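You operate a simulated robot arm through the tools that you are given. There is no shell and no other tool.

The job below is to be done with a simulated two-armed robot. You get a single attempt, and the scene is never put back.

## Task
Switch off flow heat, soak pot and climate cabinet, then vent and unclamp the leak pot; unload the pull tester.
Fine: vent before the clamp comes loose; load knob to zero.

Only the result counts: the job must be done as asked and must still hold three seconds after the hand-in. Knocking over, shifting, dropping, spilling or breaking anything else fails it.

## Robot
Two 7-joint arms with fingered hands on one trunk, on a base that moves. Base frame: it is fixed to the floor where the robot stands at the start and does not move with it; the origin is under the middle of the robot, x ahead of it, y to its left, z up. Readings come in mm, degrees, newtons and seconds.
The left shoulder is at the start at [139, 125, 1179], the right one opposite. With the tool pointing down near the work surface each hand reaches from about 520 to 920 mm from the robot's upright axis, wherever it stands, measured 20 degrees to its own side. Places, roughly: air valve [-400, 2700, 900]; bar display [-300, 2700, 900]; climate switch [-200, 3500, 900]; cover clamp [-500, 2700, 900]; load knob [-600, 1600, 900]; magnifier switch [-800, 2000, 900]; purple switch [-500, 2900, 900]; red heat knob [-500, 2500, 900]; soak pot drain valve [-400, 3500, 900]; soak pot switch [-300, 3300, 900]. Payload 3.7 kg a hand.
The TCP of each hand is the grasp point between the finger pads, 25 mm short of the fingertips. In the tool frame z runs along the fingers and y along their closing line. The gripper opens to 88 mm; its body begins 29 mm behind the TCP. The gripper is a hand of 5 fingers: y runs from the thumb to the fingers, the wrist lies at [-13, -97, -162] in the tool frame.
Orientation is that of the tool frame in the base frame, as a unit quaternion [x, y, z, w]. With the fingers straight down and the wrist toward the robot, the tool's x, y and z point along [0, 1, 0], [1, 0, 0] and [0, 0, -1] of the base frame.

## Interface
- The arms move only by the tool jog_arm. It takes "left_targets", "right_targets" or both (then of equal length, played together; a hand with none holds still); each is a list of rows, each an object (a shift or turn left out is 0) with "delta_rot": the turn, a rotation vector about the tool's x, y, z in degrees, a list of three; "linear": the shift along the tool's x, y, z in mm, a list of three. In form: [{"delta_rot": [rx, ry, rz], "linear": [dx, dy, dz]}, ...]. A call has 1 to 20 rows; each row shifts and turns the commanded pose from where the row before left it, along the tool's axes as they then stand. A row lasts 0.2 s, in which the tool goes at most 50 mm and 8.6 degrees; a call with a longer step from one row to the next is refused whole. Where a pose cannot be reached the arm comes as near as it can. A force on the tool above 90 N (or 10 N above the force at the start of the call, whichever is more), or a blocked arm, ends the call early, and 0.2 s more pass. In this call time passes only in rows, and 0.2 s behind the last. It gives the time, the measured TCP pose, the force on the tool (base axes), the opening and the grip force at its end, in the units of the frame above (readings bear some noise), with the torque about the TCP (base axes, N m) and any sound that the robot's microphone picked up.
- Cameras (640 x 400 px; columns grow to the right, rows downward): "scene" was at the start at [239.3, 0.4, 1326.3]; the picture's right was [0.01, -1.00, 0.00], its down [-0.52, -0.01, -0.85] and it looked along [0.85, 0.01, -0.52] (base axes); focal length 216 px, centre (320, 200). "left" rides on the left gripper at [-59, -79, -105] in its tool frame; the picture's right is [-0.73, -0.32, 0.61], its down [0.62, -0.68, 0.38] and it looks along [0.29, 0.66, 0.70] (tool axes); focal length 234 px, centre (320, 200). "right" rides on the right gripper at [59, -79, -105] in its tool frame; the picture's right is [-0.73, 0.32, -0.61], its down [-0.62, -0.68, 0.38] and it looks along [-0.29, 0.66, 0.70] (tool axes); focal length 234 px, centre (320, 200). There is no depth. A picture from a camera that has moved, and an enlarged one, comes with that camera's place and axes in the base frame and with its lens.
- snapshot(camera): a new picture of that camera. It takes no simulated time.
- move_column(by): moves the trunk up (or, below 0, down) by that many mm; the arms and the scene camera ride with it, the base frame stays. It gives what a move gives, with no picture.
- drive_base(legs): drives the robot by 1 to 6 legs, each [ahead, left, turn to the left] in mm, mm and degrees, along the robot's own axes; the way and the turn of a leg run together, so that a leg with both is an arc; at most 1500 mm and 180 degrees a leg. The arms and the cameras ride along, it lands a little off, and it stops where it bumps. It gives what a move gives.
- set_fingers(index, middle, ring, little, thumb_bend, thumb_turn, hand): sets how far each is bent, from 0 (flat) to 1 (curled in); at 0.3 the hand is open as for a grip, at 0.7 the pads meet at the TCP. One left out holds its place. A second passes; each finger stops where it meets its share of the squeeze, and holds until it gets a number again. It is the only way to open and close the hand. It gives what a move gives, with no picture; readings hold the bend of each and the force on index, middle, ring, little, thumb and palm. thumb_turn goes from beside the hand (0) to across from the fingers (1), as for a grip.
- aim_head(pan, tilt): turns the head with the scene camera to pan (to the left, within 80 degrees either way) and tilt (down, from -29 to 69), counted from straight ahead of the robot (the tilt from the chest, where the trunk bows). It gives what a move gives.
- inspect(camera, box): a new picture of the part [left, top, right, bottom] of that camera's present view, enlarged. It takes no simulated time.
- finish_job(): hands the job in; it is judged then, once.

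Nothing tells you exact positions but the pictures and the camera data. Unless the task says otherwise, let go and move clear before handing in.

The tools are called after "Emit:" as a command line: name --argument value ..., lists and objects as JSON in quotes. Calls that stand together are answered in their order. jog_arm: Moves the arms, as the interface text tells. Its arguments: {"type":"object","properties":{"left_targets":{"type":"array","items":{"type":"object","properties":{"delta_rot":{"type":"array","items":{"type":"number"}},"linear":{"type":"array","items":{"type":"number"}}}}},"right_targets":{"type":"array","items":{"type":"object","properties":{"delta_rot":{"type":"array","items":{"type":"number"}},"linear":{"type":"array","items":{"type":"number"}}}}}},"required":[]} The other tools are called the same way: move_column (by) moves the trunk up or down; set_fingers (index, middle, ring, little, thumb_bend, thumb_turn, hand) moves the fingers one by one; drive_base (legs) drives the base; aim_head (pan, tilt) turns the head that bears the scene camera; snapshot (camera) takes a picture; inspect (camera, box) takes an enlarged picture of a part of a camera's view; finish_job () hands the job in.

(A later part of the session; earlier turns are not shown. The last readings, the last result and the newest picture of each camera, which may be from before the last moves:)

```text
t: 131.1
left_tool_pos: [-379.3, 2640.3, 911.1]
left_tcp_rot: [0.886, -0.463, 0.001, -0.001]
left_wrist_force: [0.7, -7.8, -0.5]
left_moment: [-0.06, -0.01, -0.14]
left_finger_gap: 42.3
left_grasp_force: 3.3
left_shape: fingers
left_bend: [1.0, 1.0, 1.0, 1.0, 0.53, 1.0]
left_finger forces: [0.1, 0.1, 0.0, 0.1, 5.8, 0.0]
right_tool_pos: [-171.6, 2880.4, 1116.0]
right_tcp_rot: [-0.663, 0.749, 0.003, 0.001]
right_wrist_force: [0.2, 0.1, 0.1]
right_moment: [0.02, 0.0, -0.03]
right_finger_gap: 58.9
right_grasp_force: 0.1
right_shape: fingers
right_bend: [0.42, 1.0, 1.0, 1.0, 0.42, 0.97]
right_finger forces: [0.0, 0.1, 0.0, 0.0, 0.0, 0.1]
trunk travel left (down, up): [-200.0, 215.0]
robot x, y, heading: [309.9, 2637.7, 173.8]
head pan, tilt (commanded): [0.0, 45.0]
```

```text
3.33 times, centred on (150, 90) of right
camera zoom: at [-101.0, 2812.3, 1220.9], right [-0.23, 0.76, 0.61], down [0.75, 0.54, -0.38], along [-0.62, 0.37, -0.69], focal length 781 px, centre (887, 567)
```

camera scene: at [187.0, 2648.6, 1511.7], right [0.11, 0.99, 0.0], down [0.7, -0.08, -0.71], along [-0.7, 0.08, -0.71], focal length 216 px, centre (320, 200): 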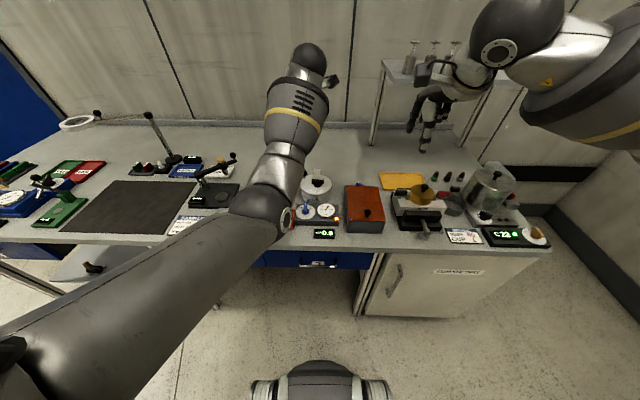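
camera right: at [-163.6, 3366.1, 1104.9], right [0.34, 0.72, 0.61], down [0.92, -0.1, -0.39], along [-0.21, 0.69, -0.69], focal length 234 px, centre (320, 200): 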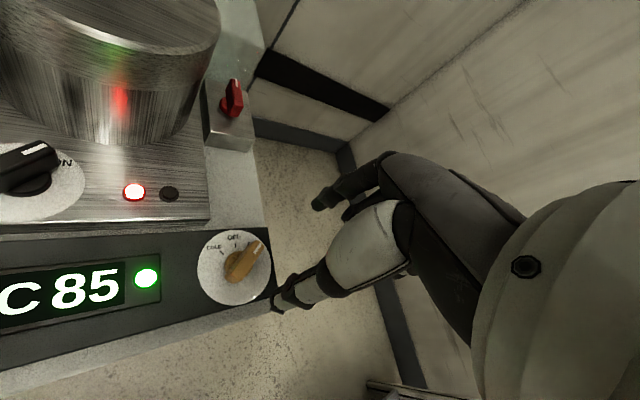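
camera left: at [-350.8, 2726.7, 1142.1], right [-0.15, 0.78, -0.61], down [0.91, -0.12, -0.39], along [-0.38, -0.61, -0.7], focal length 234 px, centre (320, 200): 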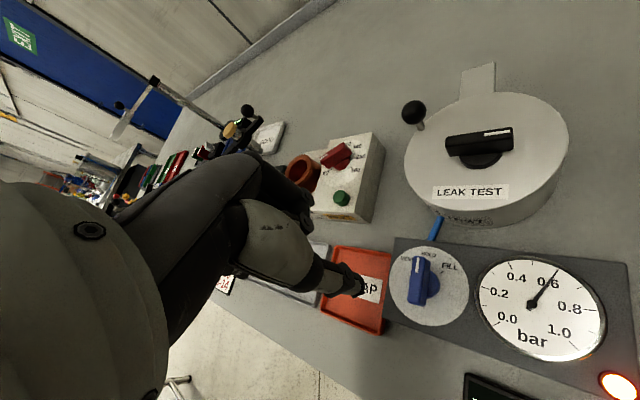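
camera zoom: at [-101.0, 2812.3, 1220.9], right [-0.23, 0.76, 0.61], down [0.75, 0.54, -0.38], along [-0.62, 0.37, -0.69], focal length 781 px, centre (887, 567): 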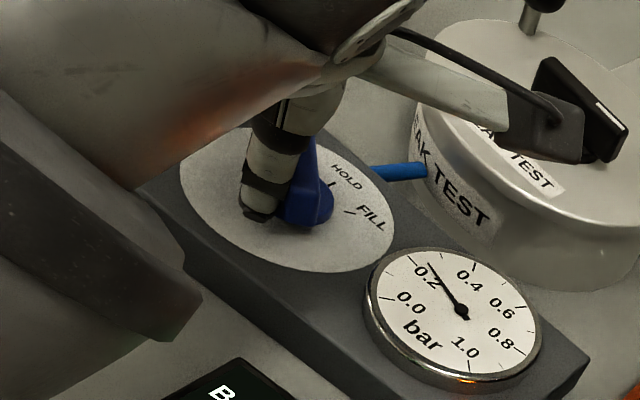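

Pressure is dropping (≈0.25 bar and falling). I'll withdraw the thumb, lift, and confirm the valve position and the gauge.

Emit:
jog_arm --left_targets '[{"linear": [9, 0, 0]}, {"linear": [9, 0, 0]}, {"linear": [0, 0, -40]}, {"linear": [0, 0, -45]}, {"linear": [0, 0, -45]}]'

Emit:
inspect --camera "right" --box '[70, 30, 270, 200]'

Emit:
inspect --camera "left" --box '[370, 180, 570, 300]'

```text
t: 132.3
left_tool_pos: [-367.8, 2625.8, 1042.4]
left_tcp_rot: [0.887, -0.462, 0.0, 0.001]
left_wrist_force: [-0.3, -0.4, -0.8]
left_moment: [-0.01, 0.03, 0.01]
left_finger_gap: 43.9
left_grasp_force: 0.1
left_shape: fingers
left_bend: [1.0, 1.0, 1.0, 1.0, 0.5, 0.98]
left_finger forces: [0.1, 0.0, 0.0, 0.0, 0.1, 0.1]
right_tool_pos: [-172.2, 2881.1, 1117.4]
right_tcp_rot: [-0.662, 0.75, 0.002, 0.0]
right_wrist_force: [-0.1, -0.2, 0.4]
right_moment: [-0.01, -0.02, -0.01]
right_finger_gap: 59.0
right_grasp_force: 0.0
right_shape: fingers
right_bend: [0.42, 1.0, 1.0, 1.0, 0.42, 0.97]
right_finger forces: [0.0, 0.0, 0.1, 0.0, 0.1, 0.0]
trunk travel left (down, up): [-200.0, 215.0]
robot x, y, heading: [314.8, 2633.6, 174.0]
head pan, tilt (commanded): [0.0, 45.0]
```

```text
2.35 times, centred on (170, 115) of right
camera zoom: at [-100.6, 2812.9, 1221.0], right [-0.23, 0.76, 0.61], down [0.75, 0.54, -0.38], along [-0.62, 0.37, -0.69], focal length 551 px, centre (673, 400)
```

zoom: 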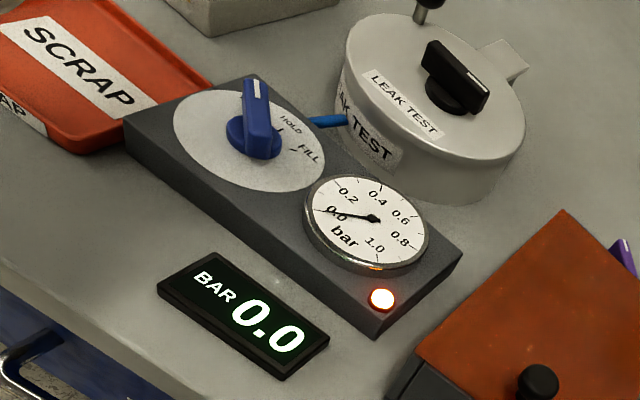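

```text
3.20 times, centred on (470, 240) of left
camera zoom: at [-337.1, 2719.9, 1146.9], right [-0.15, 0.78, -0.61], down [0.92, -0.12, -0.38], along [-0.37, -0.61, -0.7], focal length 749 px, centre (-160, 72)
```

zoom: 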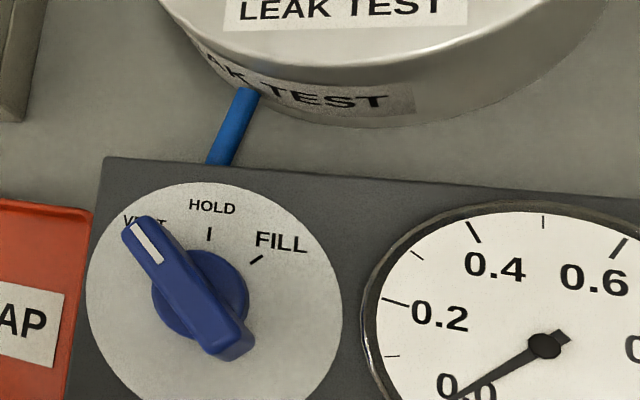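

Valve is on VENT and the gauge reads 0.0 bar. Next is the cover clamp, which I take to be the black bar knob in the middle of the lid at about (-477, 2718, top ≈958), pointing right. I'll move the left arm out of the way and bring the right hand over it.

Emit:
jog_arm --left_targets '[{"linear": [35.3, 0.6, -10]}, {"linear": [35.3, 0.6, -10]}, {"linear": [35.3, 0.6, -10]}, {"linear": [35.3, 0.6, -10]}, {"linear": [35.3, 0.6, -10]}, {"linear": [35.3, 0.6, -10]}, {"delta_rot": [0, 0, 8.2]}, {"delta_rot": [0, 0, 8.2]}, {"delta_rot": [0, 0, 8.2]}, {"delta_rot": [0, 0, 8.2]}, {"delta_rot": [0, 0, 8.2]}]'

Emit:
drive_base --legs '[[85, 0, 0]]'

Emit:
snapshot --camera "scene"

Emit:
inspect --camera "scene" --box '[300, 120, 420, 220]'

```text
t: 134.7
left_tool_pos: [-303.4, 2394.7, 1065.0]
left_tcp_rot: [-0.668, 0.744, 0.001, -0.001]
left_wrist_force: [0.0, 0.3, 0.5]
left_moment: [0.03, -0.02, -0.03]
left_finger_gap: 44.0
left_grasp_force: 0.1
left_shape: fingers
left_bend: [1.0, 1.0, 1.0, 1.0, 0.5, 0.98]
left_finger forces: [0.1, 0.1, 0.0, 0.0, 0.1, 0.0]
left hand out of reach, approached as far as the arm can: row 4, 5, 6, 7, 8, 9, 10, 11
right_tool_pos: [-172.5, 2880.2, 1117.2]
right_tcp_rot: [-0.662, 0.749, 0.003, 0.0]
right_wrist_force: [-0.4, 0.0, -0.2]
right_moment: [0.04, 0.0, 0.0]
right_finger_gap: 58.4
right_grasp_force: 0.1
right_shape: fingers
right_bend: [0.42, 1.0, 1.0, 1.0, 0.42, 0.97]
right_finger forces: [0.0, 0.0, 0.1, 0.1, 0.0, 0.0]
trunk travel left (down, up): [-200.0, 215.0]
robot x, y, heading: [315.9, 2636.5, 174.0]
head pan, tilt (commanded): [0.0, 45.0]
```

```text
t: 135.8
left_tool_pos: [-388.6, 2405.7, 1065.8]
left_tcp_rot: [-0.668, 0.744, 0.0, -0.001]
left_wrist_force: [-0.2, 0.1, -0.3]
left_moment: [0.0, 0.0, 0.02]
left_finger_gap: 44.0
left_grasp_force: 0.1
left_shape: fingers
left_bend: [1.0, 1.0, 1.0, 1.0, 0.5, 0.98]
left_finger forces: [0.0, 0.0, 0.0, 0.0, 0.1, 0.0]
right_tool_pos: [-255.7, 2889.1, 1115.4]
right_tcp_rot: [-0.662, 0.75, 0.002, 0.001]
right_wrist_force: [-0.3, -0.7, -0.1]
right_moment: [0.0, -0.01, 0.01]
right_finger_gap: 59.1
right_grasp_force: 0.0
right_shape: fingers
right_bend: [0.42, 1.0, 1.0, 1.0, 0.42, 0.97]
right_finger forces: [0.0, 0.0, 0.1, 0.0, 0.0, 0.0]
trunk travel left (down, up): [-200.0, 215.0]
robot x, y, heading: [225.3, 2646.4, 173.7]
head pan, tilt (commanded): [0.0, 45.0]
```

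```text
taken
camera scene: at [-6.8, 2669.5, 1305.9], right [0.11, 0.99, 0.0], down [0.7, -0.08, -0.71], along [-0.7, 0.08, -0.71], focal length 216 px, centre (320, 200)
```

scene: 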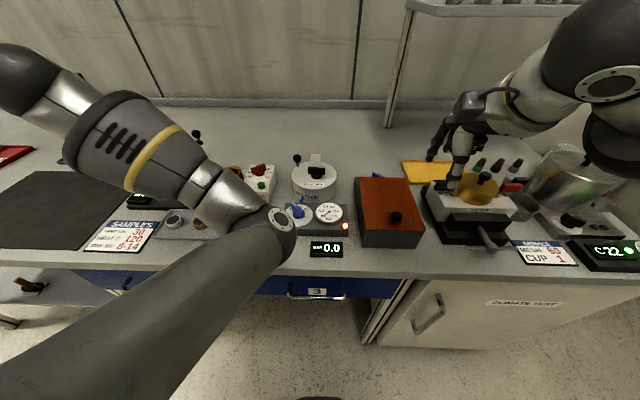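

```text
4.00 times, centred on (360, 170) of scene
camera zoom: at [-6.8, 2669.5, 1305.9], right [0.11, 0.99, 0.0], down [0.7, -0.08, -0.71], along [-0.7, 0.08, -0.71], focal length 864 px, centre (160, 320)
```

zoom: 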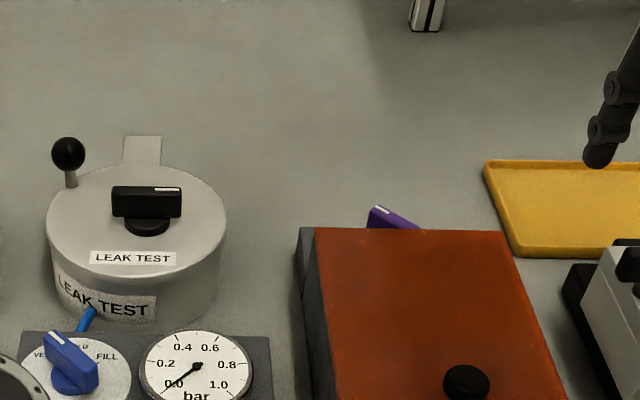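

Emit:
jog_arm --right_targets '[{"linear": [28.4, 28, 7.9]}, {"linear": [28.4, 28, 7.9]}, {"linear": [28.4, 28, 7.9]}, {"linear": [28.4, 28, 7.9]}, {"linear": [28.4, 28, 7.9]}, {"linear": [28.4, 28, 7.9]}, {"linear": [28.4, 28, 7.9]}]'

Emit:
set_fingers --hand "right" --index 0.48 --thumb_bend 0.48

Emit:
snapshot --camera "right"

Emit:
inspect --camera "scene" --box '[270, 80, 370, 230]'

```text
t: 137.4
left_tool_pos: [-387.4, 2402.5, 1064.3]
left_tcp_rot: [-0.669, 0.744, 0.0, 0.0]
left_wrist_force: [1.3, 0.1, -1.3]
left_moment: [0.03, 0.03, 0.03]
left_finger_gap: 44.0
left_grasp_force: 0.1
left_shape: fingers
left_bend: [1.0, 1.0, 1.0, 1.0, 0.5, 0.98]
left_finger forces: [0.0, 0.0, 0.1, 0.0, 0.0, 0.0]
right_tool_pos: [-476.7, 2717.1, 1059.8]
right_tcp_rot: [-0.662, 0.749, 0.003, 0.001]
right_wrist_force: [-1.0, 0.8, -0.4]
right_moment: [0.02, 0.0, -0.04]
right_finger_gap: 59.2
right_grasp_force: 0.1
right_shape: fingers
right_bend: [0.42, 1.0, 1.0, 1.0, 0.42, 0.97]
right_finger forces: [0.0, 0.0, 0.0, 0.0, 0.0, 0.0]
trunk travel left (down, up): [-200.0, 215.0]
robot x, y, heading: [225.5, 2643.0, 173.9]
head pan, tilt (commanded): [0.0, 45.0]
```

```text
t: 138.4
left_tool_pos: [-388.4, 2405.7, 1065.7]
left_tcp_rot: [-0.668, 0.744, 0.0, -0.001]
left_wrist_force: [-0.7, -0.3, 0.4]
left_moment: [0.0, -0.01, 0.0]
left_finger_gap: 44.2
left_grasp_force: 0.1
left_shape: fingers
left_bend: [1.0, 1.0, 1.0, 1.0, 0.5, 0.98]
left_finger forces: [0.1, 0.0, 0.0, 0.0, 0.1, 0.0]
right_tool_pos: [-475.1, 2719.6, 1059.9]
right_tcp_rot: [-0.662, 0.75, 0.002, 0.001]
right_wrist_force: [-0.6, 0.2, 0.0]
right_moment: [0.04, -0.02, -0.02]
right_finger_gap: 46.6
right_grasp_force: 0.2
right_shape: fingers
right_bend: [0.48, 1.0, 1.0, 1.0, 0.48, 0.97]
right_finger forces: [0.0, 0.1, 0.0, 0.1, 0.0, 0.0]
trunk travel left (down, up): [-200.0, 215.0]
robot x, y, heading: [229.0, 2642.9, 173.8]
head pan, tilt (commanded): [0.0, 45.0]
```

```text
taken
camera right: at [-404.3, 2650.6, 1165.5], right [-0.23, 0.76, 0.61], down [0.75, 0.54, -0.38], along [-0.62, 0.37, -0.69], focal length 234 px, centre (320, 200)
```

right: 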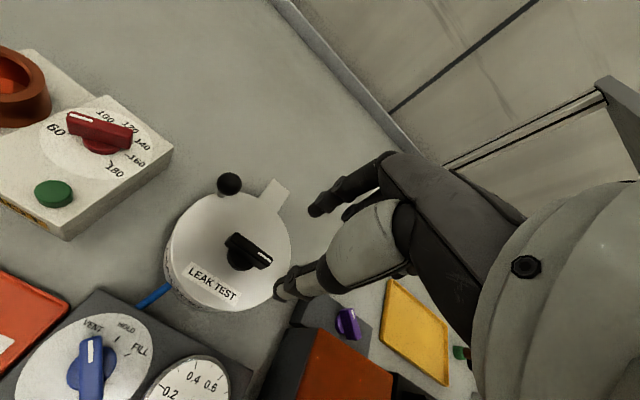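

```text
2.67 times, centred on (320, 155) of scene
camera zoom: at [-6.0, 2669.5, 1306.0], right [0.11, 0.99, 0.0], down [0.7, -0.08, -0.71], along [-0.7, 0.08, -0.71], focal length 576 px, centre (320, 320)
```

zoom: 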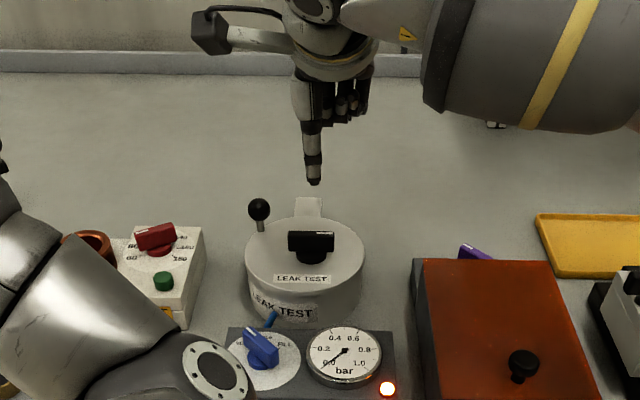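

Emit:
inspect --camera "right" --box '[160, 160, 310, 310]'

```text
2.67 times, centred on (235, 235) of right
camera zoom: at [-404.3, 2650.6, 1165.5], right [-0.23, 0.76, 0.61], down [0.75, 0.54, -0.38], along [-0.62, 0.37, -0.69], focal length 624 px, centre (547, 107)
```

zoom: 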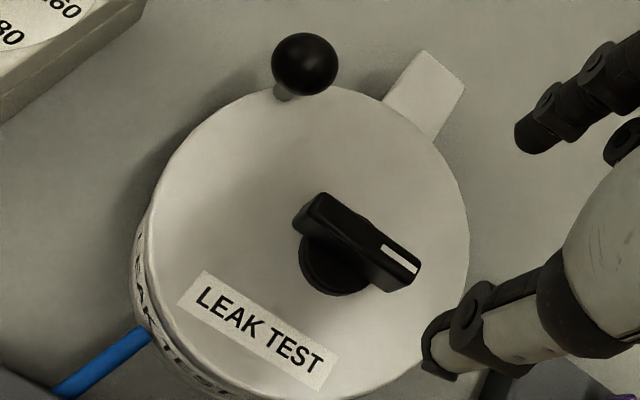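

Emit:
jog_arm --right_targets '[{"linear": [8.7, 21.1, 10]}, {"linear": [0, 0, 35]}, {"linear": [0, 0, 35]}, {"linear": [0, 0, 28]}]'

Emit:
inspect --camera "right" --box '[230, 150, 390, 320]'

Emit:
inspect --camera "scene" --box '[280, 120, 360, 200]'

```text
t: 139.4
left_tool_pos: [-389.1, 2405.0, 1065.2]
left_tcp_rot: [-0.668, 0.744, -0.001, 0.0]
left_wrist_force: [-0.3, -0.5, 0.5]
left_moment: [0.02, 0.0, 0.0]
left_finger_gap: 43.9
left_grasp_force: 0.1
left_shape: fingers
left_bend: [1.0, 1.0, 1.0, 1.0, 0.5, 0.98]
left_finger forces: [0.1, 0.0, 0.0, 0.1, 0.1, 0.0]
right_tool_pos: [-496.2, 2711.9, 952.6]
right_tcp_rot: [-0.662, 0.75, 0.002, 0.001]
right_wrist_force: [0.2, -0.3, -0.4]
right_moment: [0.03, 0.0, -0.02]
right_finger_gap: 46.5
right_grasp_force: 0.1
right_shape: fingers
right_bend: [0.48, 1.0, 1.0, 1.0, 0.48, 0.97]
right_finger forces: [0.0, 0.0, 0.1, 0.0, 0.0, 0.0]
trunk travel left (down, up): [-200.0, 215.0]
robot x, y, heading: [224.1, 2643.9, 173.6]
head pan, tilt (commanded): [0.0, 45.0]
```

```text
2.35 times, centred on (310, 235) of right
camera zoom: at [-425.5, 2644.2, 1057.5], right [-0.23, 0.76, 0.61], down [0.75, 0.54, -0.38], along [-0.62, 0.37, -0.69], focal length 551 px, centre (344, 118)
```

zoom: 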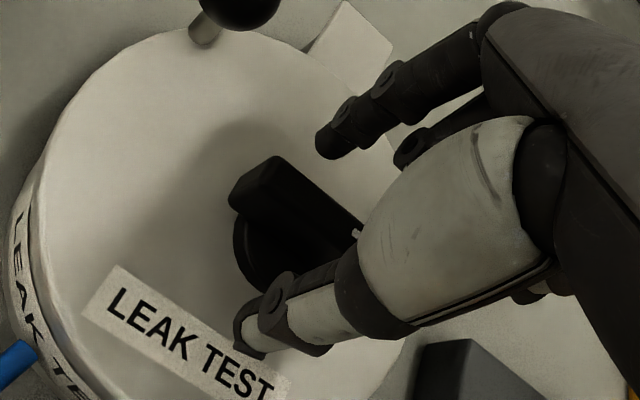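

```text
5.00 times, centred on (320, 160) of scene
camera zoom: at [-6.3, 2669.6, 1305.9], right [0.11, 0.99, 0.0], down [0.7, -0.08, -0.71], along [-0.7, 0.08, -0.71], focal length 1080 px, centre (320, 400)
```

zoom: 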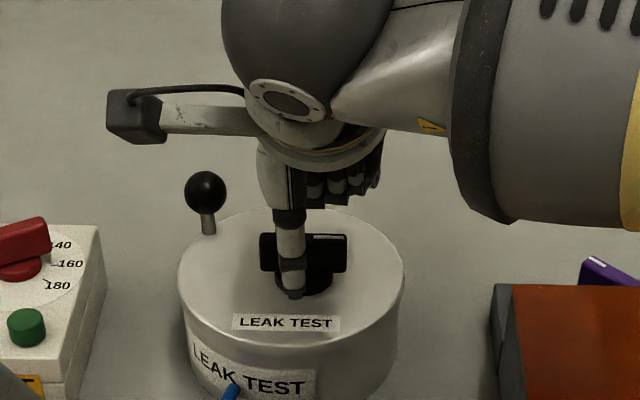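

Emit:
set_fingers --hand "right" --index 0.8 --thumb_bend 0.8

Emit:
jog_arm --right_targets '[{"delta_rot": [0, 0, -6]}, {"delta_rot": [0, 0, -6]}, {"delta_rot": [0, 0, -6]}]'

Emit:
inspect --camera "scene" --box '[280, 120, 360, 200]'

Emit:
inspect --camera "right" --box '[230, 150, 390, 320]'

```text
t: 140.4
left_tool_pos: [-389.1, 2404.4, 1064.7]
left_tcp_rot: [-0.668, 0.744, 0.0, 0.001]
left_wrist_force: [-1.0, 0.5, 1.1]
left_moment: [-0.02, -0.01, -0.01]
left_finger_gap: 44.2
left_grasp_force: 0.1
left_shape: fingers
left_bend: [1.0, 1.0, 1.0, 1.0, 0.5, 0.98]
left_finger forces: [0.0, 0.1, 0.1, 0.0, 0.1, 0.0]
right_tool_pos: [-497.7, 2712.2, 951.9]
right_tcp_rot: [-0.661, 0.75, 0.002, 0.001]
right_wrist_force: [1.8, 0.1, -5.1]
right_moment: [0.02, -0.04, -0.01]
right_finger_gap: 4.3
right_grasp_force: 10.4
right_shape: fingers
right_bend: [0.73, 1.0, 1.0, 1.0, 0.71, 0.97]
right_finger forces: [9.4, 0.0, 0.1, 0.0, 10.8, 0.0]
trunk travel left (down, up): [-200.0, 215.0]
robot x, y, heading: [227.5, 2647.0, 174.1]
head pan, tilt (commanded): [0.0, 45.0]
```

```text
t: 141.2
left_tool_pos: [-389.5, 2405.6, 1065.4]
left_tcp_rot: [-0.668, 0.744, 0.0, -0.001]
left_wrist_force: [0.5, 0.9, -0.1]
left_moment: [0.0, -0.01, -0.04]
left_finger_gap: 43.9
left_grasp_force: 0.0
left_shape: fingers
left_bend: [1.0, 1.0, 1.0, 1.0, 0.5, 0.98]
left_finger forces: [0.0, 0.0, 0.1, 0.1, 0.1, 0.0]
right_tool_pos: [-497.9, 2712.1, 952.5]
right_tcp_rot: [0.771, -0.636, -0.003, 0.0]
right_wrist_force: [-1.9, 5.0, -4.4]
right_moment: [0.12, 0.01, -0.05]
right_finger_gap: 4.3
right_grasp_force: 11.2
right_shape: fingers
right_bend: [0.73, 1.0, 1.0, 1.0, 0.71, 0.96]
right_finger forces: [12.1, 0.0, 0.1, 0.0, 9.8, 0.0]
trunk travel left (down, up): [-200.0, 215.0]
robot x, y, heading: [226.7, 2643.9, 173.9]
head pan, tilt (commanded): [0.0, 45.0]
```

```text
5.00 times, centred on (320, 160) of scene
camera zoom: at [-6.8, 2670.1, 1305.9], right [0.11, 0.99, 0.0], down [0.7, -0.08, -0.71], along [-0.7, 0.08, -0.71], focal length 1080 px, centre (320, 400)
```

zoom: 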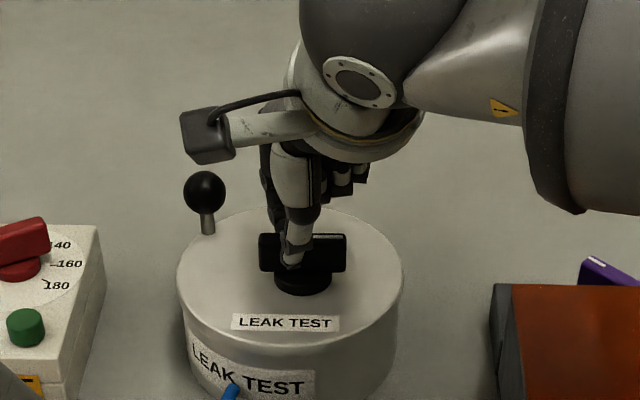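

```text
2.35 times, centred on (310, 235) of right
camera zoom: at [-409.1, 2670.4, 1057.1], right [-0.45, 0.65, 0.61], down [0.55, 0.74, -0.38], along [-0.7, 0.16, -0.69], focal length 551 px, centre (344, 118)
```

zoom: 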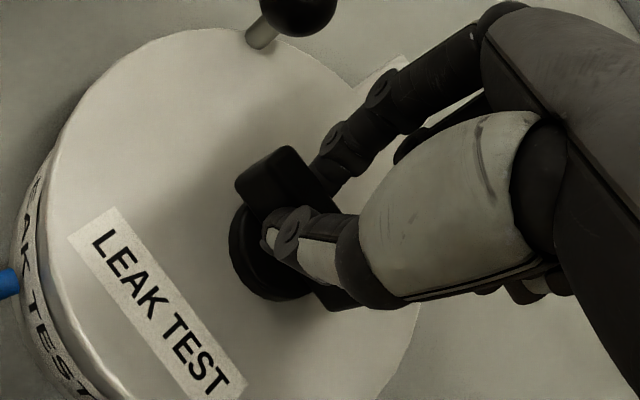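

Emit:
jog_arm --right_targets '[{"delta_rot": [0, 0, 6]}, {"delta_rot": [0, 0, 6]}, {"delta_rot": [0, 0, 6]}, {"delta_rot": [0, 0, 6]}, {"delta_rot": [0, 0, 6]}, {"delta_rot": [0, 0, 6]}]'

Emit:
inspect --camera "scene" --box '[280, 120, 360, 200]'

Emit:
inspect --camera "right" --box '[230, 150, 390, 320]'

```text
t: 142.6
left_tool_pos: [-388.1, 2403.9, 1065.6]
left_tcp_rot: [-0.668, 0.744, 0.0, 0.0]
left_wrist_force: [0.4, -0.2, 0.8]
left_moment: [-0.01, 0.0, -0.01]
left_finger_gap: 44.0
left_grasp_force: 0.0
left_shape: fingers
left_bend: [1.0, 1.0, 1.0, 1.0, 0.5, 0.98]
left_finger forces: [0.0, 0.0, 0.0, 0.1, 0.1, 0.0]
right_tool_pos: [-497.2, 2712.2, 951.9]
right_tcp_rot: [-0.536, 0.844, 0.003, 0.0]
right_wrist_force: [5.5, -3.2, -3.3]
right_moment: [-0.04, -0.15, 0.05]
right_finger_gap: 4.3
right_grasp_force: 10.6
right_shape: fingers
right_bend: [0.73, 1.0, 1.0, 1.0, 0.71, 0.99]
right_finger forces: [8.0, 0.0, 0.1, 0.0, 13.1, 0.0]
trunk travel left (down, up): [-200.0, 215.0]
robot x, y, heading: [226.5, 2643.8, 173.6]
head pan, tilt (commanded): [0.0, 45.0]
```

```text
5.00 times, centred on (320, 160) of scene
camera zoom: at [-5.9, 2669.0, 1306.0], right [0.11, 0.99, 0.0], down [0.7, -0.08, -0.71], along [-0.7, 0.08, -0.71], focal length 1080 px, centre (320, 400)
```

zoom: 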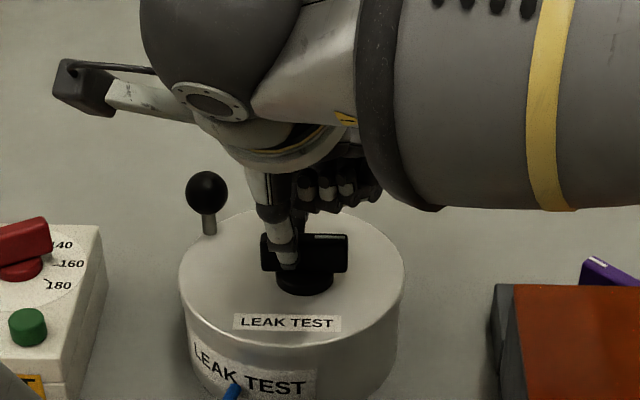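

```text
2.35 times, centred on (310, 235) of right
camera zoom: at [-450.3, 2624.2, 1057.2], right [0.02, 0.79, 0.61], down [0.88, 0.28, -0.38], along [-0.47, 0.54, -0.69], focal length 551 px, centre (344, 118)
```

zoom: 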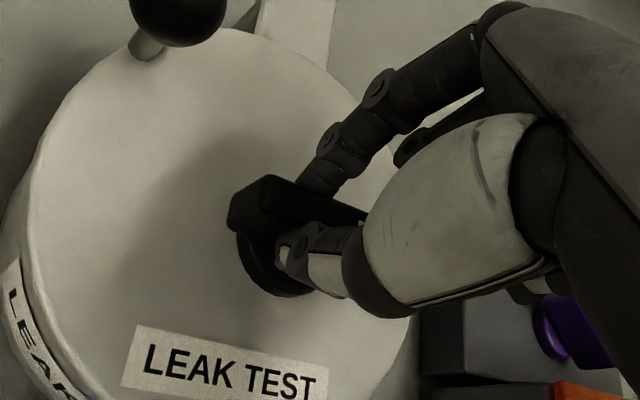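

The lid knob didn't turn in either direction with the light two-finger pinch, so it needs more torque. I'll release, clear the right hand, and use the left hand so thumb and far fingers act as a force couple (counter-clockwise) on the bar.

Emit:
jog_arm --right_targets '[{"delta_rot": [0, 0, -6]}, {"delta_rot": [0, 0, -6]}, {"delta_rot": [0, 0, -6]}]'

Emit:
set_fingers --hand "right" --index 0.48 --thumb_bend 0.48

Emit:
jog_arm --right_targets '[{"linear": [0, 0, -40]}, {"linear": [0, 0, -45]}, {"linear": [0, 0, -45]}, {"linear": [-35, -25, -10]}, {"linear": [-35, -25, -10]}, {"linear": [-35, -25, -10]}, {"linear": [-35, -25, 0]}, {"linear": [-35, -25, 0]}]'

Emit:
snapshot --camera "scene"

Emit:
inspect --camera "scene" --box '[280, 140, 360, 220]'

```text
t: 143.4
left_tool_pos: [-389.1, 2405.4, 1064.9]
left_tcp_rot: [-0.668, 0.744, 0.0, 0.0]
left_wrist_force: [0.3, 0.7, -0.1]
left_moment: [-0.02, -0.02, 0.02]
left_finger_gap: 43.9
left_grasp_force: 0.1
left_shape: fingers
left_bend: [1.0, 1.0, 1.0, 1.0, 0.5, 0.98]
left_finger forces: [0.1, 0.1, 0.0, 0.0, 0.0, 0.1]
right_tool_pos: [-498.0, 2713.5, 952.6]
right_tcp_rot: [-0.662, 0.75, 0.003, 0.0]
right_wrist_force: [1.9, -0.1, -3.2]
right_moment: [0.02, -0.02, 0.0]
right_finger_gap: 4.1
right_grasp_force: 9.9
right_shape: fingers
right_bend: [0.73, 1.0, 1.0, 1.0, 0.71, 0.97]
right_finger forces: [9.6, 0.1, 0.0, 0.0, 10.3, 0.0]
trunk travel left (down, up): [-200.0, 215.0]
robot x, y, heading: [227.3, 2640.3, 173.9]
head pan, tilt (commanded): [0.0, 45.0]
```

```text
t: 144.4
left_tool_pos: [-388.0, 2404.7, 1064.5]
left_tcp_rot: [-0.668, 0.744, 0.0, -0.001]
left_wrist_force: [-0.5, 0.4, 0.7]
left_moment: [-0.01, 0.0, -0.04]
left_finger_gap: 44.0
left_grasp_force: 0.1
left_shape: fingers
left_bend: [1.0, 1.0, 1.0, 1.0, 0.5, 0.98]
left_finger forces: [0.0, 0.0, 0.0, 0.0, 0.0, 0.0]
right_tool_pos: [-496.4, 2711.5, 952.0]
right_tcp_rot: [-0.662, 0.75, 0.001, 0.001]
right_wrist_force: [0.1, -0.3, 0.0]
right_moment: [0.0, -0.01, 0.0]
right_finger_gap: 45.4
right_grasp_force: 0.0
right_shape: fingers
right_bend: [0.48, 1.0, 1.0, 1.0, 0.48, 0.97]
right_finger forces: [0.0, 0.1, 0.0, 0.0, 0.1, 0.1]
trunk travel left (down, up): [-200.0, 215.0]
robot x, y, heading: [223.7, 2644.6, 173.8]
head pan, tilt (commanded): [0.0, 45.0]
```

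```text
t: 146.2
left_tool_pos: [-388.2, 2404.5, 1066.1]
left_tcp_rot: [-0.668, 0.744, 0.0, -0.001]
left_wrist_force: [0.2, 0.4, -0.1]
left_moment: [0.0, 0.03, -0.02]
left_finger_gap: 43.9
left_grasp_force: 0.1
left_shape: fingers
left_bend: [1.0, 1.0, 1.0, 1.0, 0.5, 0.98]
left_finger forces: [0.0, 0.0, 0.1, 0.0, 0.1, 0.0]
right_tool_pos: [-350.1, 2870.4, 1114.8]
right_tcp_rot: [-0.661, 0.75, 0.003, 0.002]
right_wrist_force: [0.6, -0.4, -0.4]
right_moment: [-0.04, -0.02, 0.0]
right_finger_gap: 45.9
right_grasp_force: 0.2
right_shape: fingers
right_bend: [0.48, 1.0, 1.0, 1.0, 0.48, 0.97]
right_finger forces: [0.1, 0.1, 0.1, 0.1, 0.0, 0.0]
trunk travel left (down, up): [-200.0, 215.0]
robot x, y, heading: [225.5, 2647.1, 173.7]
head pan, tilt (commanded): [0.0, 45.0]
```

```text
taken
camera scene: at [-5.2, 2670.3, 1306.2], right [0.11, 0.99, 0.0], down [0.7, -0.08, -0.71], along [-0.7, 0.08, -0.71], focal length 216 px, centre (320, 200)
```

scene: 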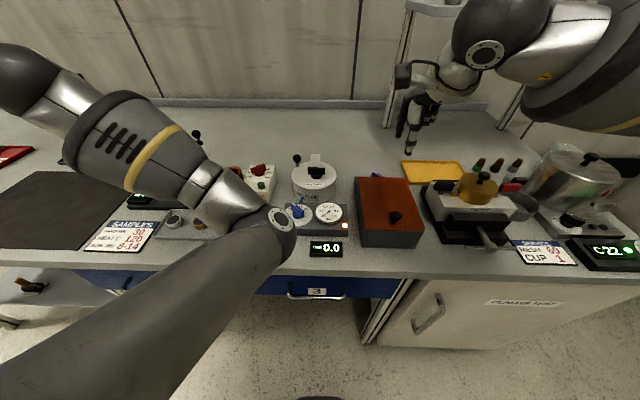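

```text
5.00 times, centred on (320, 180) of scene
camera zoom: at [-5.2, 2670.3, 1306.2], right [0.11, 0.99, 0.0], down [0.7, -0.08, -0.71], along [-0.7, 0.08, -0.71], focal length 1080 px, centre (320, 300)
```

zoom: 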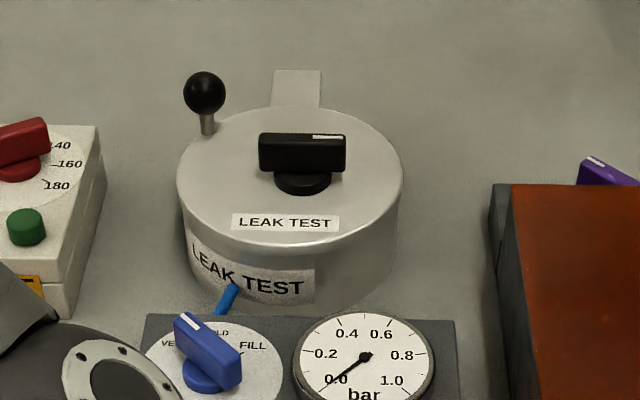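

Emit:
set_fingers --hand "left" --middle 0.45 --ring 0.45 --thumb_bend 0.45

Emit:
jog_arm --left_targets '[{"linear": [-38, 17.6, 0]}, {"linear": [-38, 17.6, 0]}, {"linear": [-38, 17.6, 0]}, {"linear": [-38, 17.6, 0]}, {"linear": [-38, 17.6, 0]}, {"linear": [-38, 17.6, 0]}, {"linear": [-38, 17.6, 0]}, {"linear": [-38, 17.6, 0]}]'

Emit:
snapshot --camera "scene"

Emit:
snapshot --camera "left"

Emit:
snapshot --camera "right"

```text
t: 147.2
left_tool_pos: [-388.7, 2404.7, 1064.8]
left_tcp_rot: [-0.668, 0.744, 0.0, 0.0]
left_wrist_force: [-0.2, -0.4, 1.2]
left_moment: [0.0, -0.02, -0.02]
left_finger_gap: 45.9
left_grasp_force: 0.0
left_shape: fingers
left_bend: [1.0, 0.45, 0.45, 1.0, 0.45, 0.98]
left_finger forces: [0.1, 0.0, 0.1, 0.1, 0.0, 0.1]
right_tool_pos: [-351.8, 2869.0, 1113.2]
right_tcp_rot: [-0.661, 0.75, 0.002, 0.001]
right_wrist_force: [0.1, -0.1, -0.3]
right_moment: [-0.01, -0.01, 0.02]
right_finger_gap: 45.7
right_grasp_force: 0.1
right_shape: fingers
right_bend: [0.48, 1.0, 1.0, 1.0, 0.48, 0.97]
right_finger forces: [0.0, 0.0, 0.1, 0.0, 0.1, 0.1]
trunk travel left (down, up): [-200.0, 215.0]
robot x, y, heading: [227.5, 2642.7, 174.0]
head pan, tilt (commanded): [0.0, 45.0]
```

```text
t: 149.0
left_tool_pos: [-497.8, 2722.3, 1064.6]
left_tcp_rot: [-0.669, 0.743, 0.0, 0.0]
left_wrist_force: [0.5, -0.6, -0.2]
left_moment: [0.0, 0.03, -0.03]
left_finger_gap: 46.1
left_grasp_force: 0.2
left_shape: fingers
left_bend: [1.0, 0.45, 0.45, 1.0, 0.45, 0.98]
left_finger forces: [0.0, 0.1, 0.0, 0.0, 0.1, 0.0]
right_tool_pos: [-352.0, 2869.7, 1112.9]
right_tcp_rot: [-0.662, 0.75, 0.001, 0.001]
right_wrist_force: [-0.1, 0.5, -0.1]
right_moment: [-0.01, 0.02, -0.02]
right_finger_gap: 45.6
right_grasp_force: 0.2
right_shape: fingers
right_bend: [0.48, 1.0, 1.0, 1.0, 0.48, 0.97]
right_finger forces: [0.1, 0.1, 0.1, 0.0, 0.1, 0.0]
trunk travel left (down, up): [-200.0, 215.0]
robot x, y, heading: [230.4, 2642.7, 173.8]
head pan, tilt (commanded): [0.0, 45.0]
```

```text
taken
camera scene: at [-6.2, 2669.9, 1306.0], right [0.11, 0.99, 0.0], down [0.7, -0.08, -0.71], along [-0.7, 0.08, -0.71], focal length 216 px, centre (320, 200)
```

scene: 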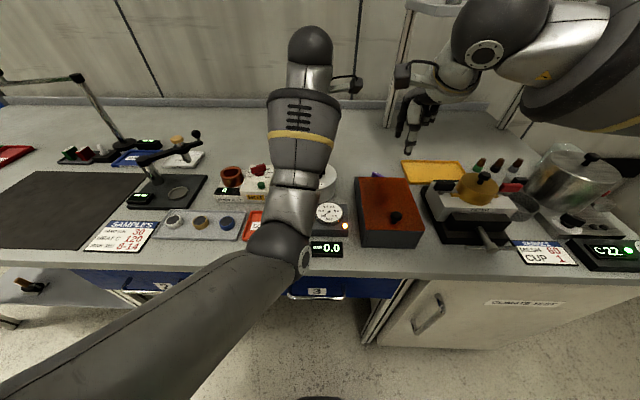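

```text
taken
camera left: at [-412.7, 2772.7, 1169.1], right [0.4, 0.69, -0.61], down [0.61, -0.69, -0.38], along [-0.68, -0.22, -0.7], focal length 234 px, centre (320, 200)
```

left: 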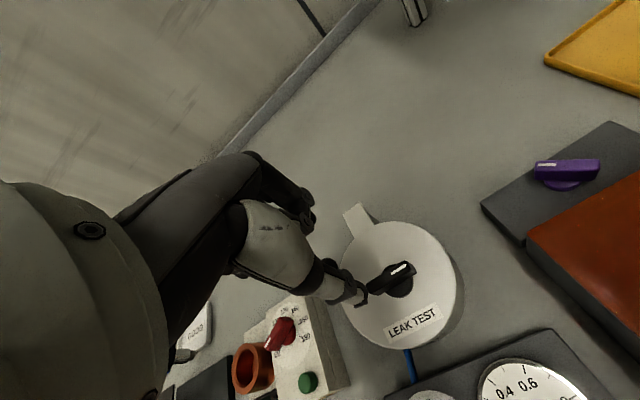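

```text
taken
camera right: at [-281.0, 2802.1, 1218.3], right [-0.23, 0.76, 0.61], down [0.75, 0.54, -0.38], along [-0.62, 0.37, -0.69], focal length 234 px, centre (320, 200)
```

right: 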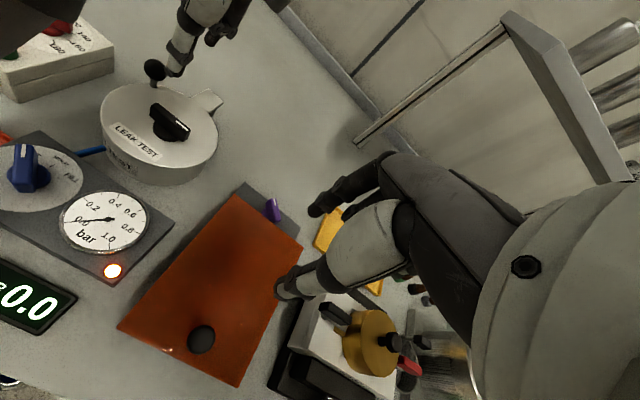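

Emit:
inspect --camera "right" --box '[90, 0, 290, 130]'

Emit:
inspect --camera "left" --box '[250, 160, 470, 350]'

```text
3.08 times, centred on (190, 65) of right
camera zoom: at [-281.0, 2802.1, 1218.3], right [-0.23, 0.76, 0.61], down [0.75, 0.54, -0.38], along [-0.62, 0.37, -0.69], focal length 720 px, centre (720, 615)
```

zoom: 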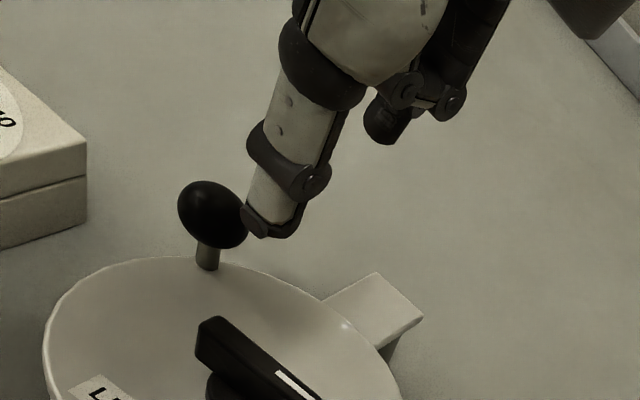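

```text
2.11 times, centred on (360, 255) of left
camera zoom: at [-412.7, 2772.7, 1169.1], right [0.4, 0.69, -0.61], down [0.61, -0.69, -0.38], along [-0.68, -0.22, -0.7], focal length 493 px, centre (236, 84)
```

zoom: 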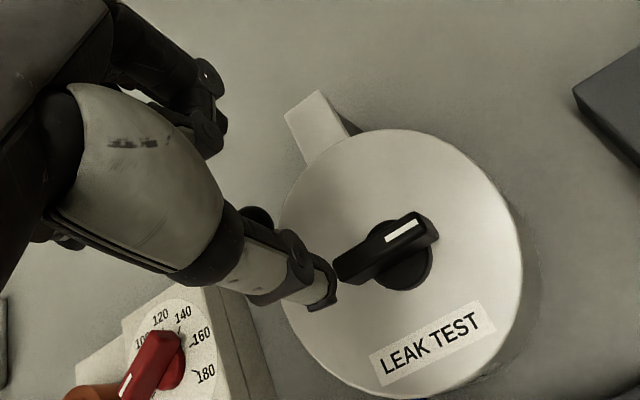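

Emit:
jog_arm --left_targets '[{"linear": [0, 0, 40]}, {"linear": [0, 0, 40]}, {"linear": [0, 0, 31]}]'

Emit:
inspect --camera "right" --box '[80, 20, 240, 140]'

Emit:
inspect --camera "left" --box '[250, 160, 450, 310]'

```text
t: 149.8
left_tool_pos: [-496.1, 2721.5, 953.2]
left_tcp_rot: [-0.668, 0.744, -0.001, 0.001]
left_wrist_force: [0.5, 0.7, -0.2]
left_moment: [-0.01, 0.02, -0.01]
left_finger_gap: 46.0
left_grasp_force: 0.1
left_shape: fingers
left_bend: [1.0, 0.45, 0.45, 1.0, 0.45, 0.98]
left_finger forces: [0.1, 0.1, 0.0, 0.0, 0.0, 0.0]
right_tool_pos: [-352.9, 2869.8, 1113.4]
right_tcp_rot: [-0.662, 0.75, 0.002, 0.002]
right_wrist_force: [0.6, -0.6, -0.5]
right_moment: [0.02, 0.01, -0.02]
right_finger_gap: 45.6
right_grasp_force: 0.1
right_shape: fingers
right_bend: [0.48, 1.0, 1.0, 1.0, 0.48, 0.97]
right_finger forces: [0.0, 0.0, 0.0, 0.0, 0.0, 0.0]
trunk travel left (down, up): [-200.0, 215.0]
robot x, y, heading: [223.5, 2645.7, 173.8]
head pan, tilt (commanded): [0.0, 45.0]
```

```text
3.33 times, centred on (160, 80) of right
camera zoom: at [-281.2, 2801.6, 1218.2], right [-0.23, 0.76, 0.61], down [0.75, 0.54, -0.38], along [-0.62, 0.37, -0.69], focal length 781 px, centre (853, 600)
```

zoom: 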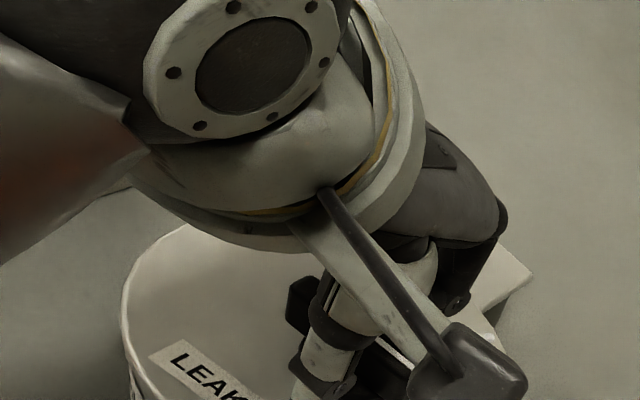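

```text
2.67 times, centred on (350, 235) of left
camera zoom: at [-412.2, 2772.3, 1057.7], right [0.4, 0.69, -0.61], down [0.61, -0.69, -0.38], along [-0.68, -0.22, -0.7], focal length 624 px, centre (240, 107)
```

zoom: 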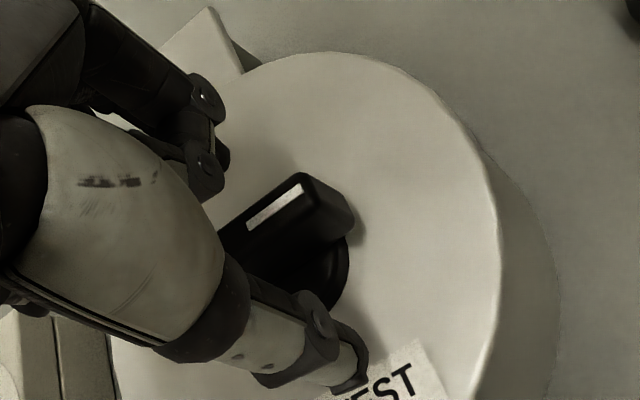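

Emit:
set_fingers --hand "left" --middle 0.8 --ring 0.8 --thumb_bend 0.8

Emit:
inspect --camera "left" --box '[250, 160, 450, 310]'

Emit:
inspect --camera "right" --box '[80, 20, 240, 140]'

```text
t: 150.8
left_tool_pos: [-497.7, 2722.1, 952.4]
left_tcp_rot: [-0.668, 0.744, -0.001, 0.002]
left_wrist_force: [-4.4, -1.1, -10.3]
left_moment: [-0.1, 0.03, -0.07]
left_finger_gap: 33.4
left_grasp_force: 8.8
left_shape: fingers
left_bend: [1.0, 0.74, 0.8, 1.0, 0.76, 0.94]
left_finger forces: [0.1, 10.7, 0.0, 0.0, 7.0, 0.0]
right_tool_pos: [-352.2, 2870.2, 1113.1]
right_tcp_rot: [-0.662, 0.749, 0.002, 0.002]
right_wrist_force: [-0.2, -0.3, -0.4]
right_moment: [0.02, 0.03, -0.03]
right_finger_gap: 45.6
right_grasp_force: 0.1
right_shape: fingers
right_bend: [0.48, 1.0, 1.0, 1.0, 0.48, 0.97]
right_finger forces: [0.0, 0.0, 0.1, 0.0, 0.0, 0.0]
trunk travel left (down, up): [-200.0, 215.0]
robot x, y, heading: [229.8, 2644.6, 173.7]
head pan, tilt (commanded): [0.0, 45.0]
```

```text
2.67 times, centred on (350, 235) of left
camera zoom: at [-413.2, 2772.2, 1056.8], right [0.4, 0.69, -0.61], down [0.61, -0.69, -0.38], along [-0.68, -0.22, -0.7], focal length 624 px, centre (240, 107)
```

zoom: 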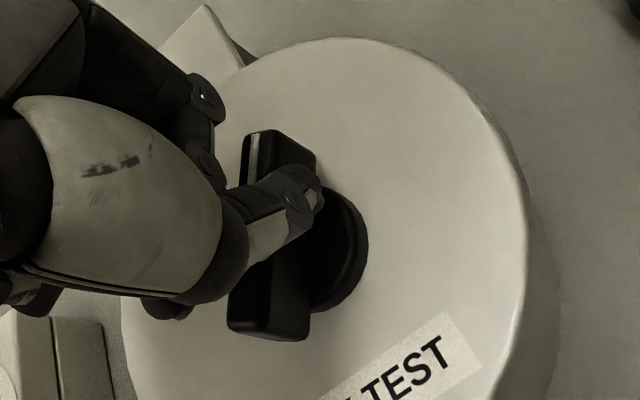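

```text
3.33 times, centred on (160, 80) of right
camera zoom: at [-282.3, 2801.6, 1217.6], right [-0.23, 0.76, 0.61], down [0.75, 0.54, -0.38], along [-0.62, 0.37, -0.69], focal length 781 px, centre (853, 600)
```

zoom: 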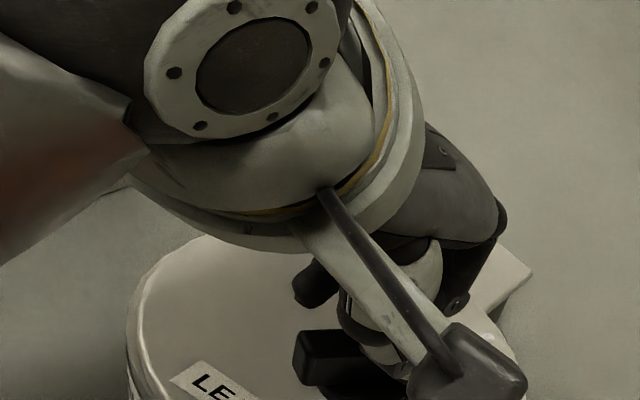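

The bar swung counter-clockwise as the fingers closed, so the clamp does turn that way, and the cover may have shifted slightly with it. I'll open the fingers gently, lift away and look.

Emit:
set_fingers --hand "left" --middle 0.45 --ring 0.45 --thumb_bend 0.45

Emit:
inspect --camera "left" --box '[250, 160, 450, 310]'

Emit:
inspect --camera "right" --box '[80, 20, 240, 140]'

```text
t: 151.8
left_tool_pos: [-496.7, 2722.3, 953.9]
left_tcp_rot: [-0.668, 0.744, 0.0, 0.0]
left_wrist_force: [-0.9, -1.0, -0.5]
left_moment: [0.02, -0.02, 0.0]
left_finger_gap: 45.8
left_grasp_force: 0.1
left_shape: fingers
left_bend: [1.0, 0.45, 0.45, 1.0, 0.45, 0.97]
left_finger forces: [0.0, 0.1, 0.1, 0.0, 0.0, 0.0]
right_tool_pos: [-351.4, 2869.3, 1114.3]
right_tcp_rot: [-0.661, 0.75, 0.001, 0.0]
right_wrist_force: [-0.1, 0.1, 0.3]
right_moment: [-0.02, 0.01, 0.04]
right_finger_gap: 46.0
right_grasp_force: 0.1
right_shape: fingers
right_bend: [0.48, 1.0, 1.0, 1.0, 0.48, 0.97]
right_finger forces: [0.0, 0.1, 0.0, 0.0, 0.0, 0.0]
trunk travel left (down, up): [-200.0, 215.0]
robot x, y, heading: [226.9, 2647.4, 173.7]
head pan, tilt (commanded): [0.0, 45.0]
```

```text
2.67 times, centred on (350, 235) of left
camera zoom: at [-411.9, 2772.5, 1058.5], right [0.4, 0.69, -0.61], down [0.61, -0.69, -0.38], along [-0.68, -0.22, -0.7], focal length 624 px, centre (240, 107)
```

zoom: 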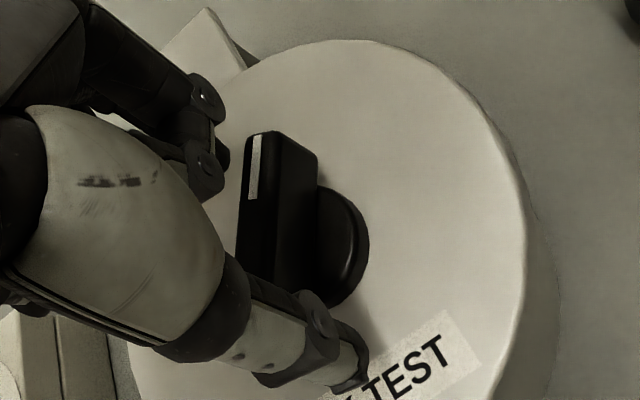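

```text
3.33 times, centred on (160, 80) of right
camera zoom: at [-280.9, 2801.6, 1218.5], right [-0.23, 0.76, 0.61], down [0.75, 0.54, -0.38], along [-0.62, 0.37, -0.69], focal length 781 px, centre (853, 600)
```

zoom: 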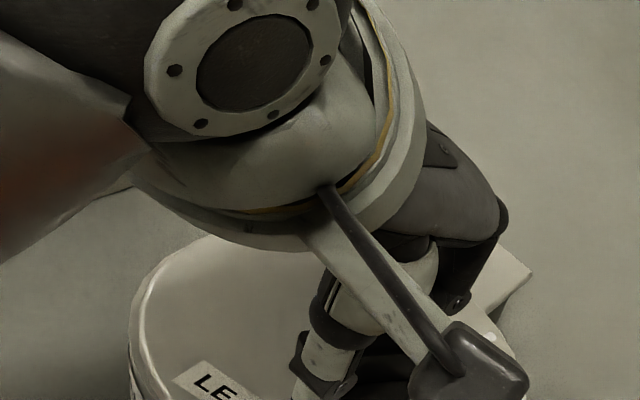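

Emit:
jog_arm --left_targets '[{"linear": [0, 0, -40]}, {"linear": [0, 0, -45]}, {"linear": [0, 0, -45]}, {"linear": [38, -17.6, 0]}, {"linear": [38, -17.6, 0]}, {"linear": [38, -17.6, 0]}, {"linear": [38, -17.6, 0]}, {"linear": [38, -17.6, 0]}]'

Emit:
inspect --camera "scene" --box '[270, 130, 370, 220]'

Emit:
inspect --camera "right" --box '[60, 40, 260, 200]'

Emit:
snapshot --camera "left"

```text
t: 153.6
left_tool_pos: [-429.2, 2521.9, 1085.6]
left_tcp_rot: [-0.668, 0.744, -0.001, 0.0]
left_wrist_force: [-0.5, 0.5, -0.1]
left_moment: [0.05, 0.01, -0.01]
left_finger_gap: 46.1
left_grasp_force: 0.0
left_shape: fingers
left_bend: [1.0, 0.45, 0.45, 1.0, 0.45, 0.97]
left_finger forces: [0.0, 0.1, 0.0, 0.0, 0.0, 0.0]
right_tool_pos: [-351.5, 2868.8, 1114.9]
right_tcp_rot: [-0.662, 0.749, 0.003, 0.001]
right_wrist_force: [-0.2, -0.2, 0.2]
right_moment: [-0.01, 0.01, 0.01]
right_finger_gap: 45.8
right_grasp_force: 0.0
right_shape: fingers
right_bend: [0.48, 1.0, 1.0, 1.0, 0.48, 0.97]
right_finger forces: [0.1, 0.0, 0.0, 0.1, 0.0, 0.0]
trunk travel left (down, up): [-200.0, 215.0]
robot x, y, heading: [227.8, 2643.9, 173.8]
head pan, tilt (commanded): [0.0, 45.0]
```

```text
4.44 times, centred on (320, 175) of scene
camera zoom: at [-5.9, 2668.8, 1306.1], right [0.11, 0.99, 0.0], down [0.7, -0.08, -0.71], along [-0.7, 0.08, -0.71], focal length 960 px, centre (320, 311)
```

zoom: 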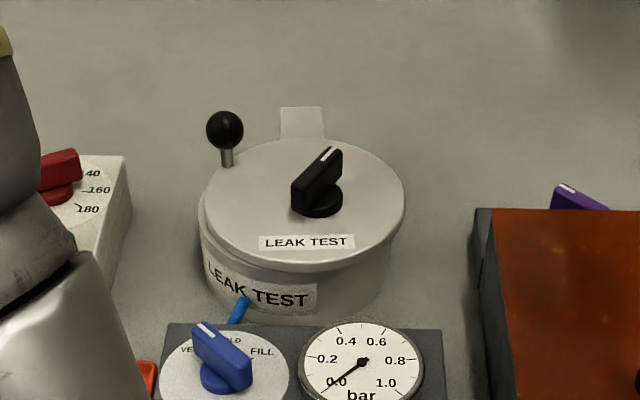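

```text
2.50 times, centred on (160, 120) of right
camera zoom: at [-280.7, 2801.0, 1218.7], right [-0.23, 0.76, 0.61], down [0.75, 0.54, -0.38], along [-0.62, 0.37, -0.69], focal length 585 px, centre (720, 400)
```

zoom: 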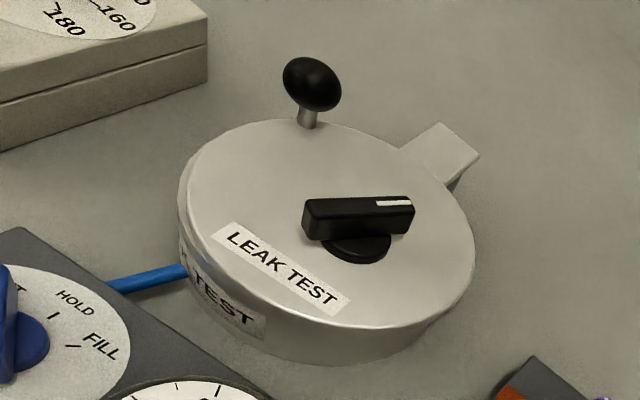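

```text
taken
camera left: at [-344.2, 2572.4, 1190.2], right [0.4, 0.69, -0.61], down [0.61, -0.69, -0.38], along [-0.68, -0.22, -0.7], focal length 234 px, centre (320, 200)
```

left: 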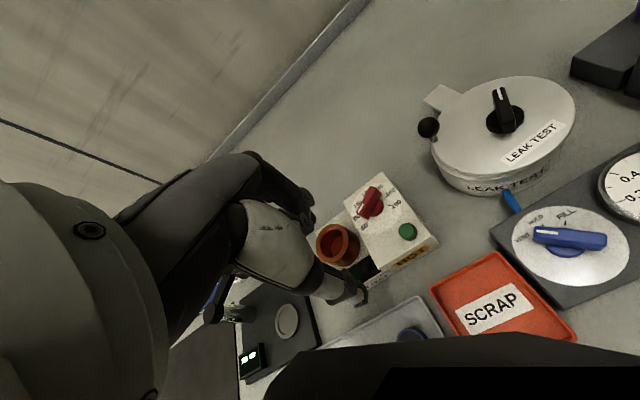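

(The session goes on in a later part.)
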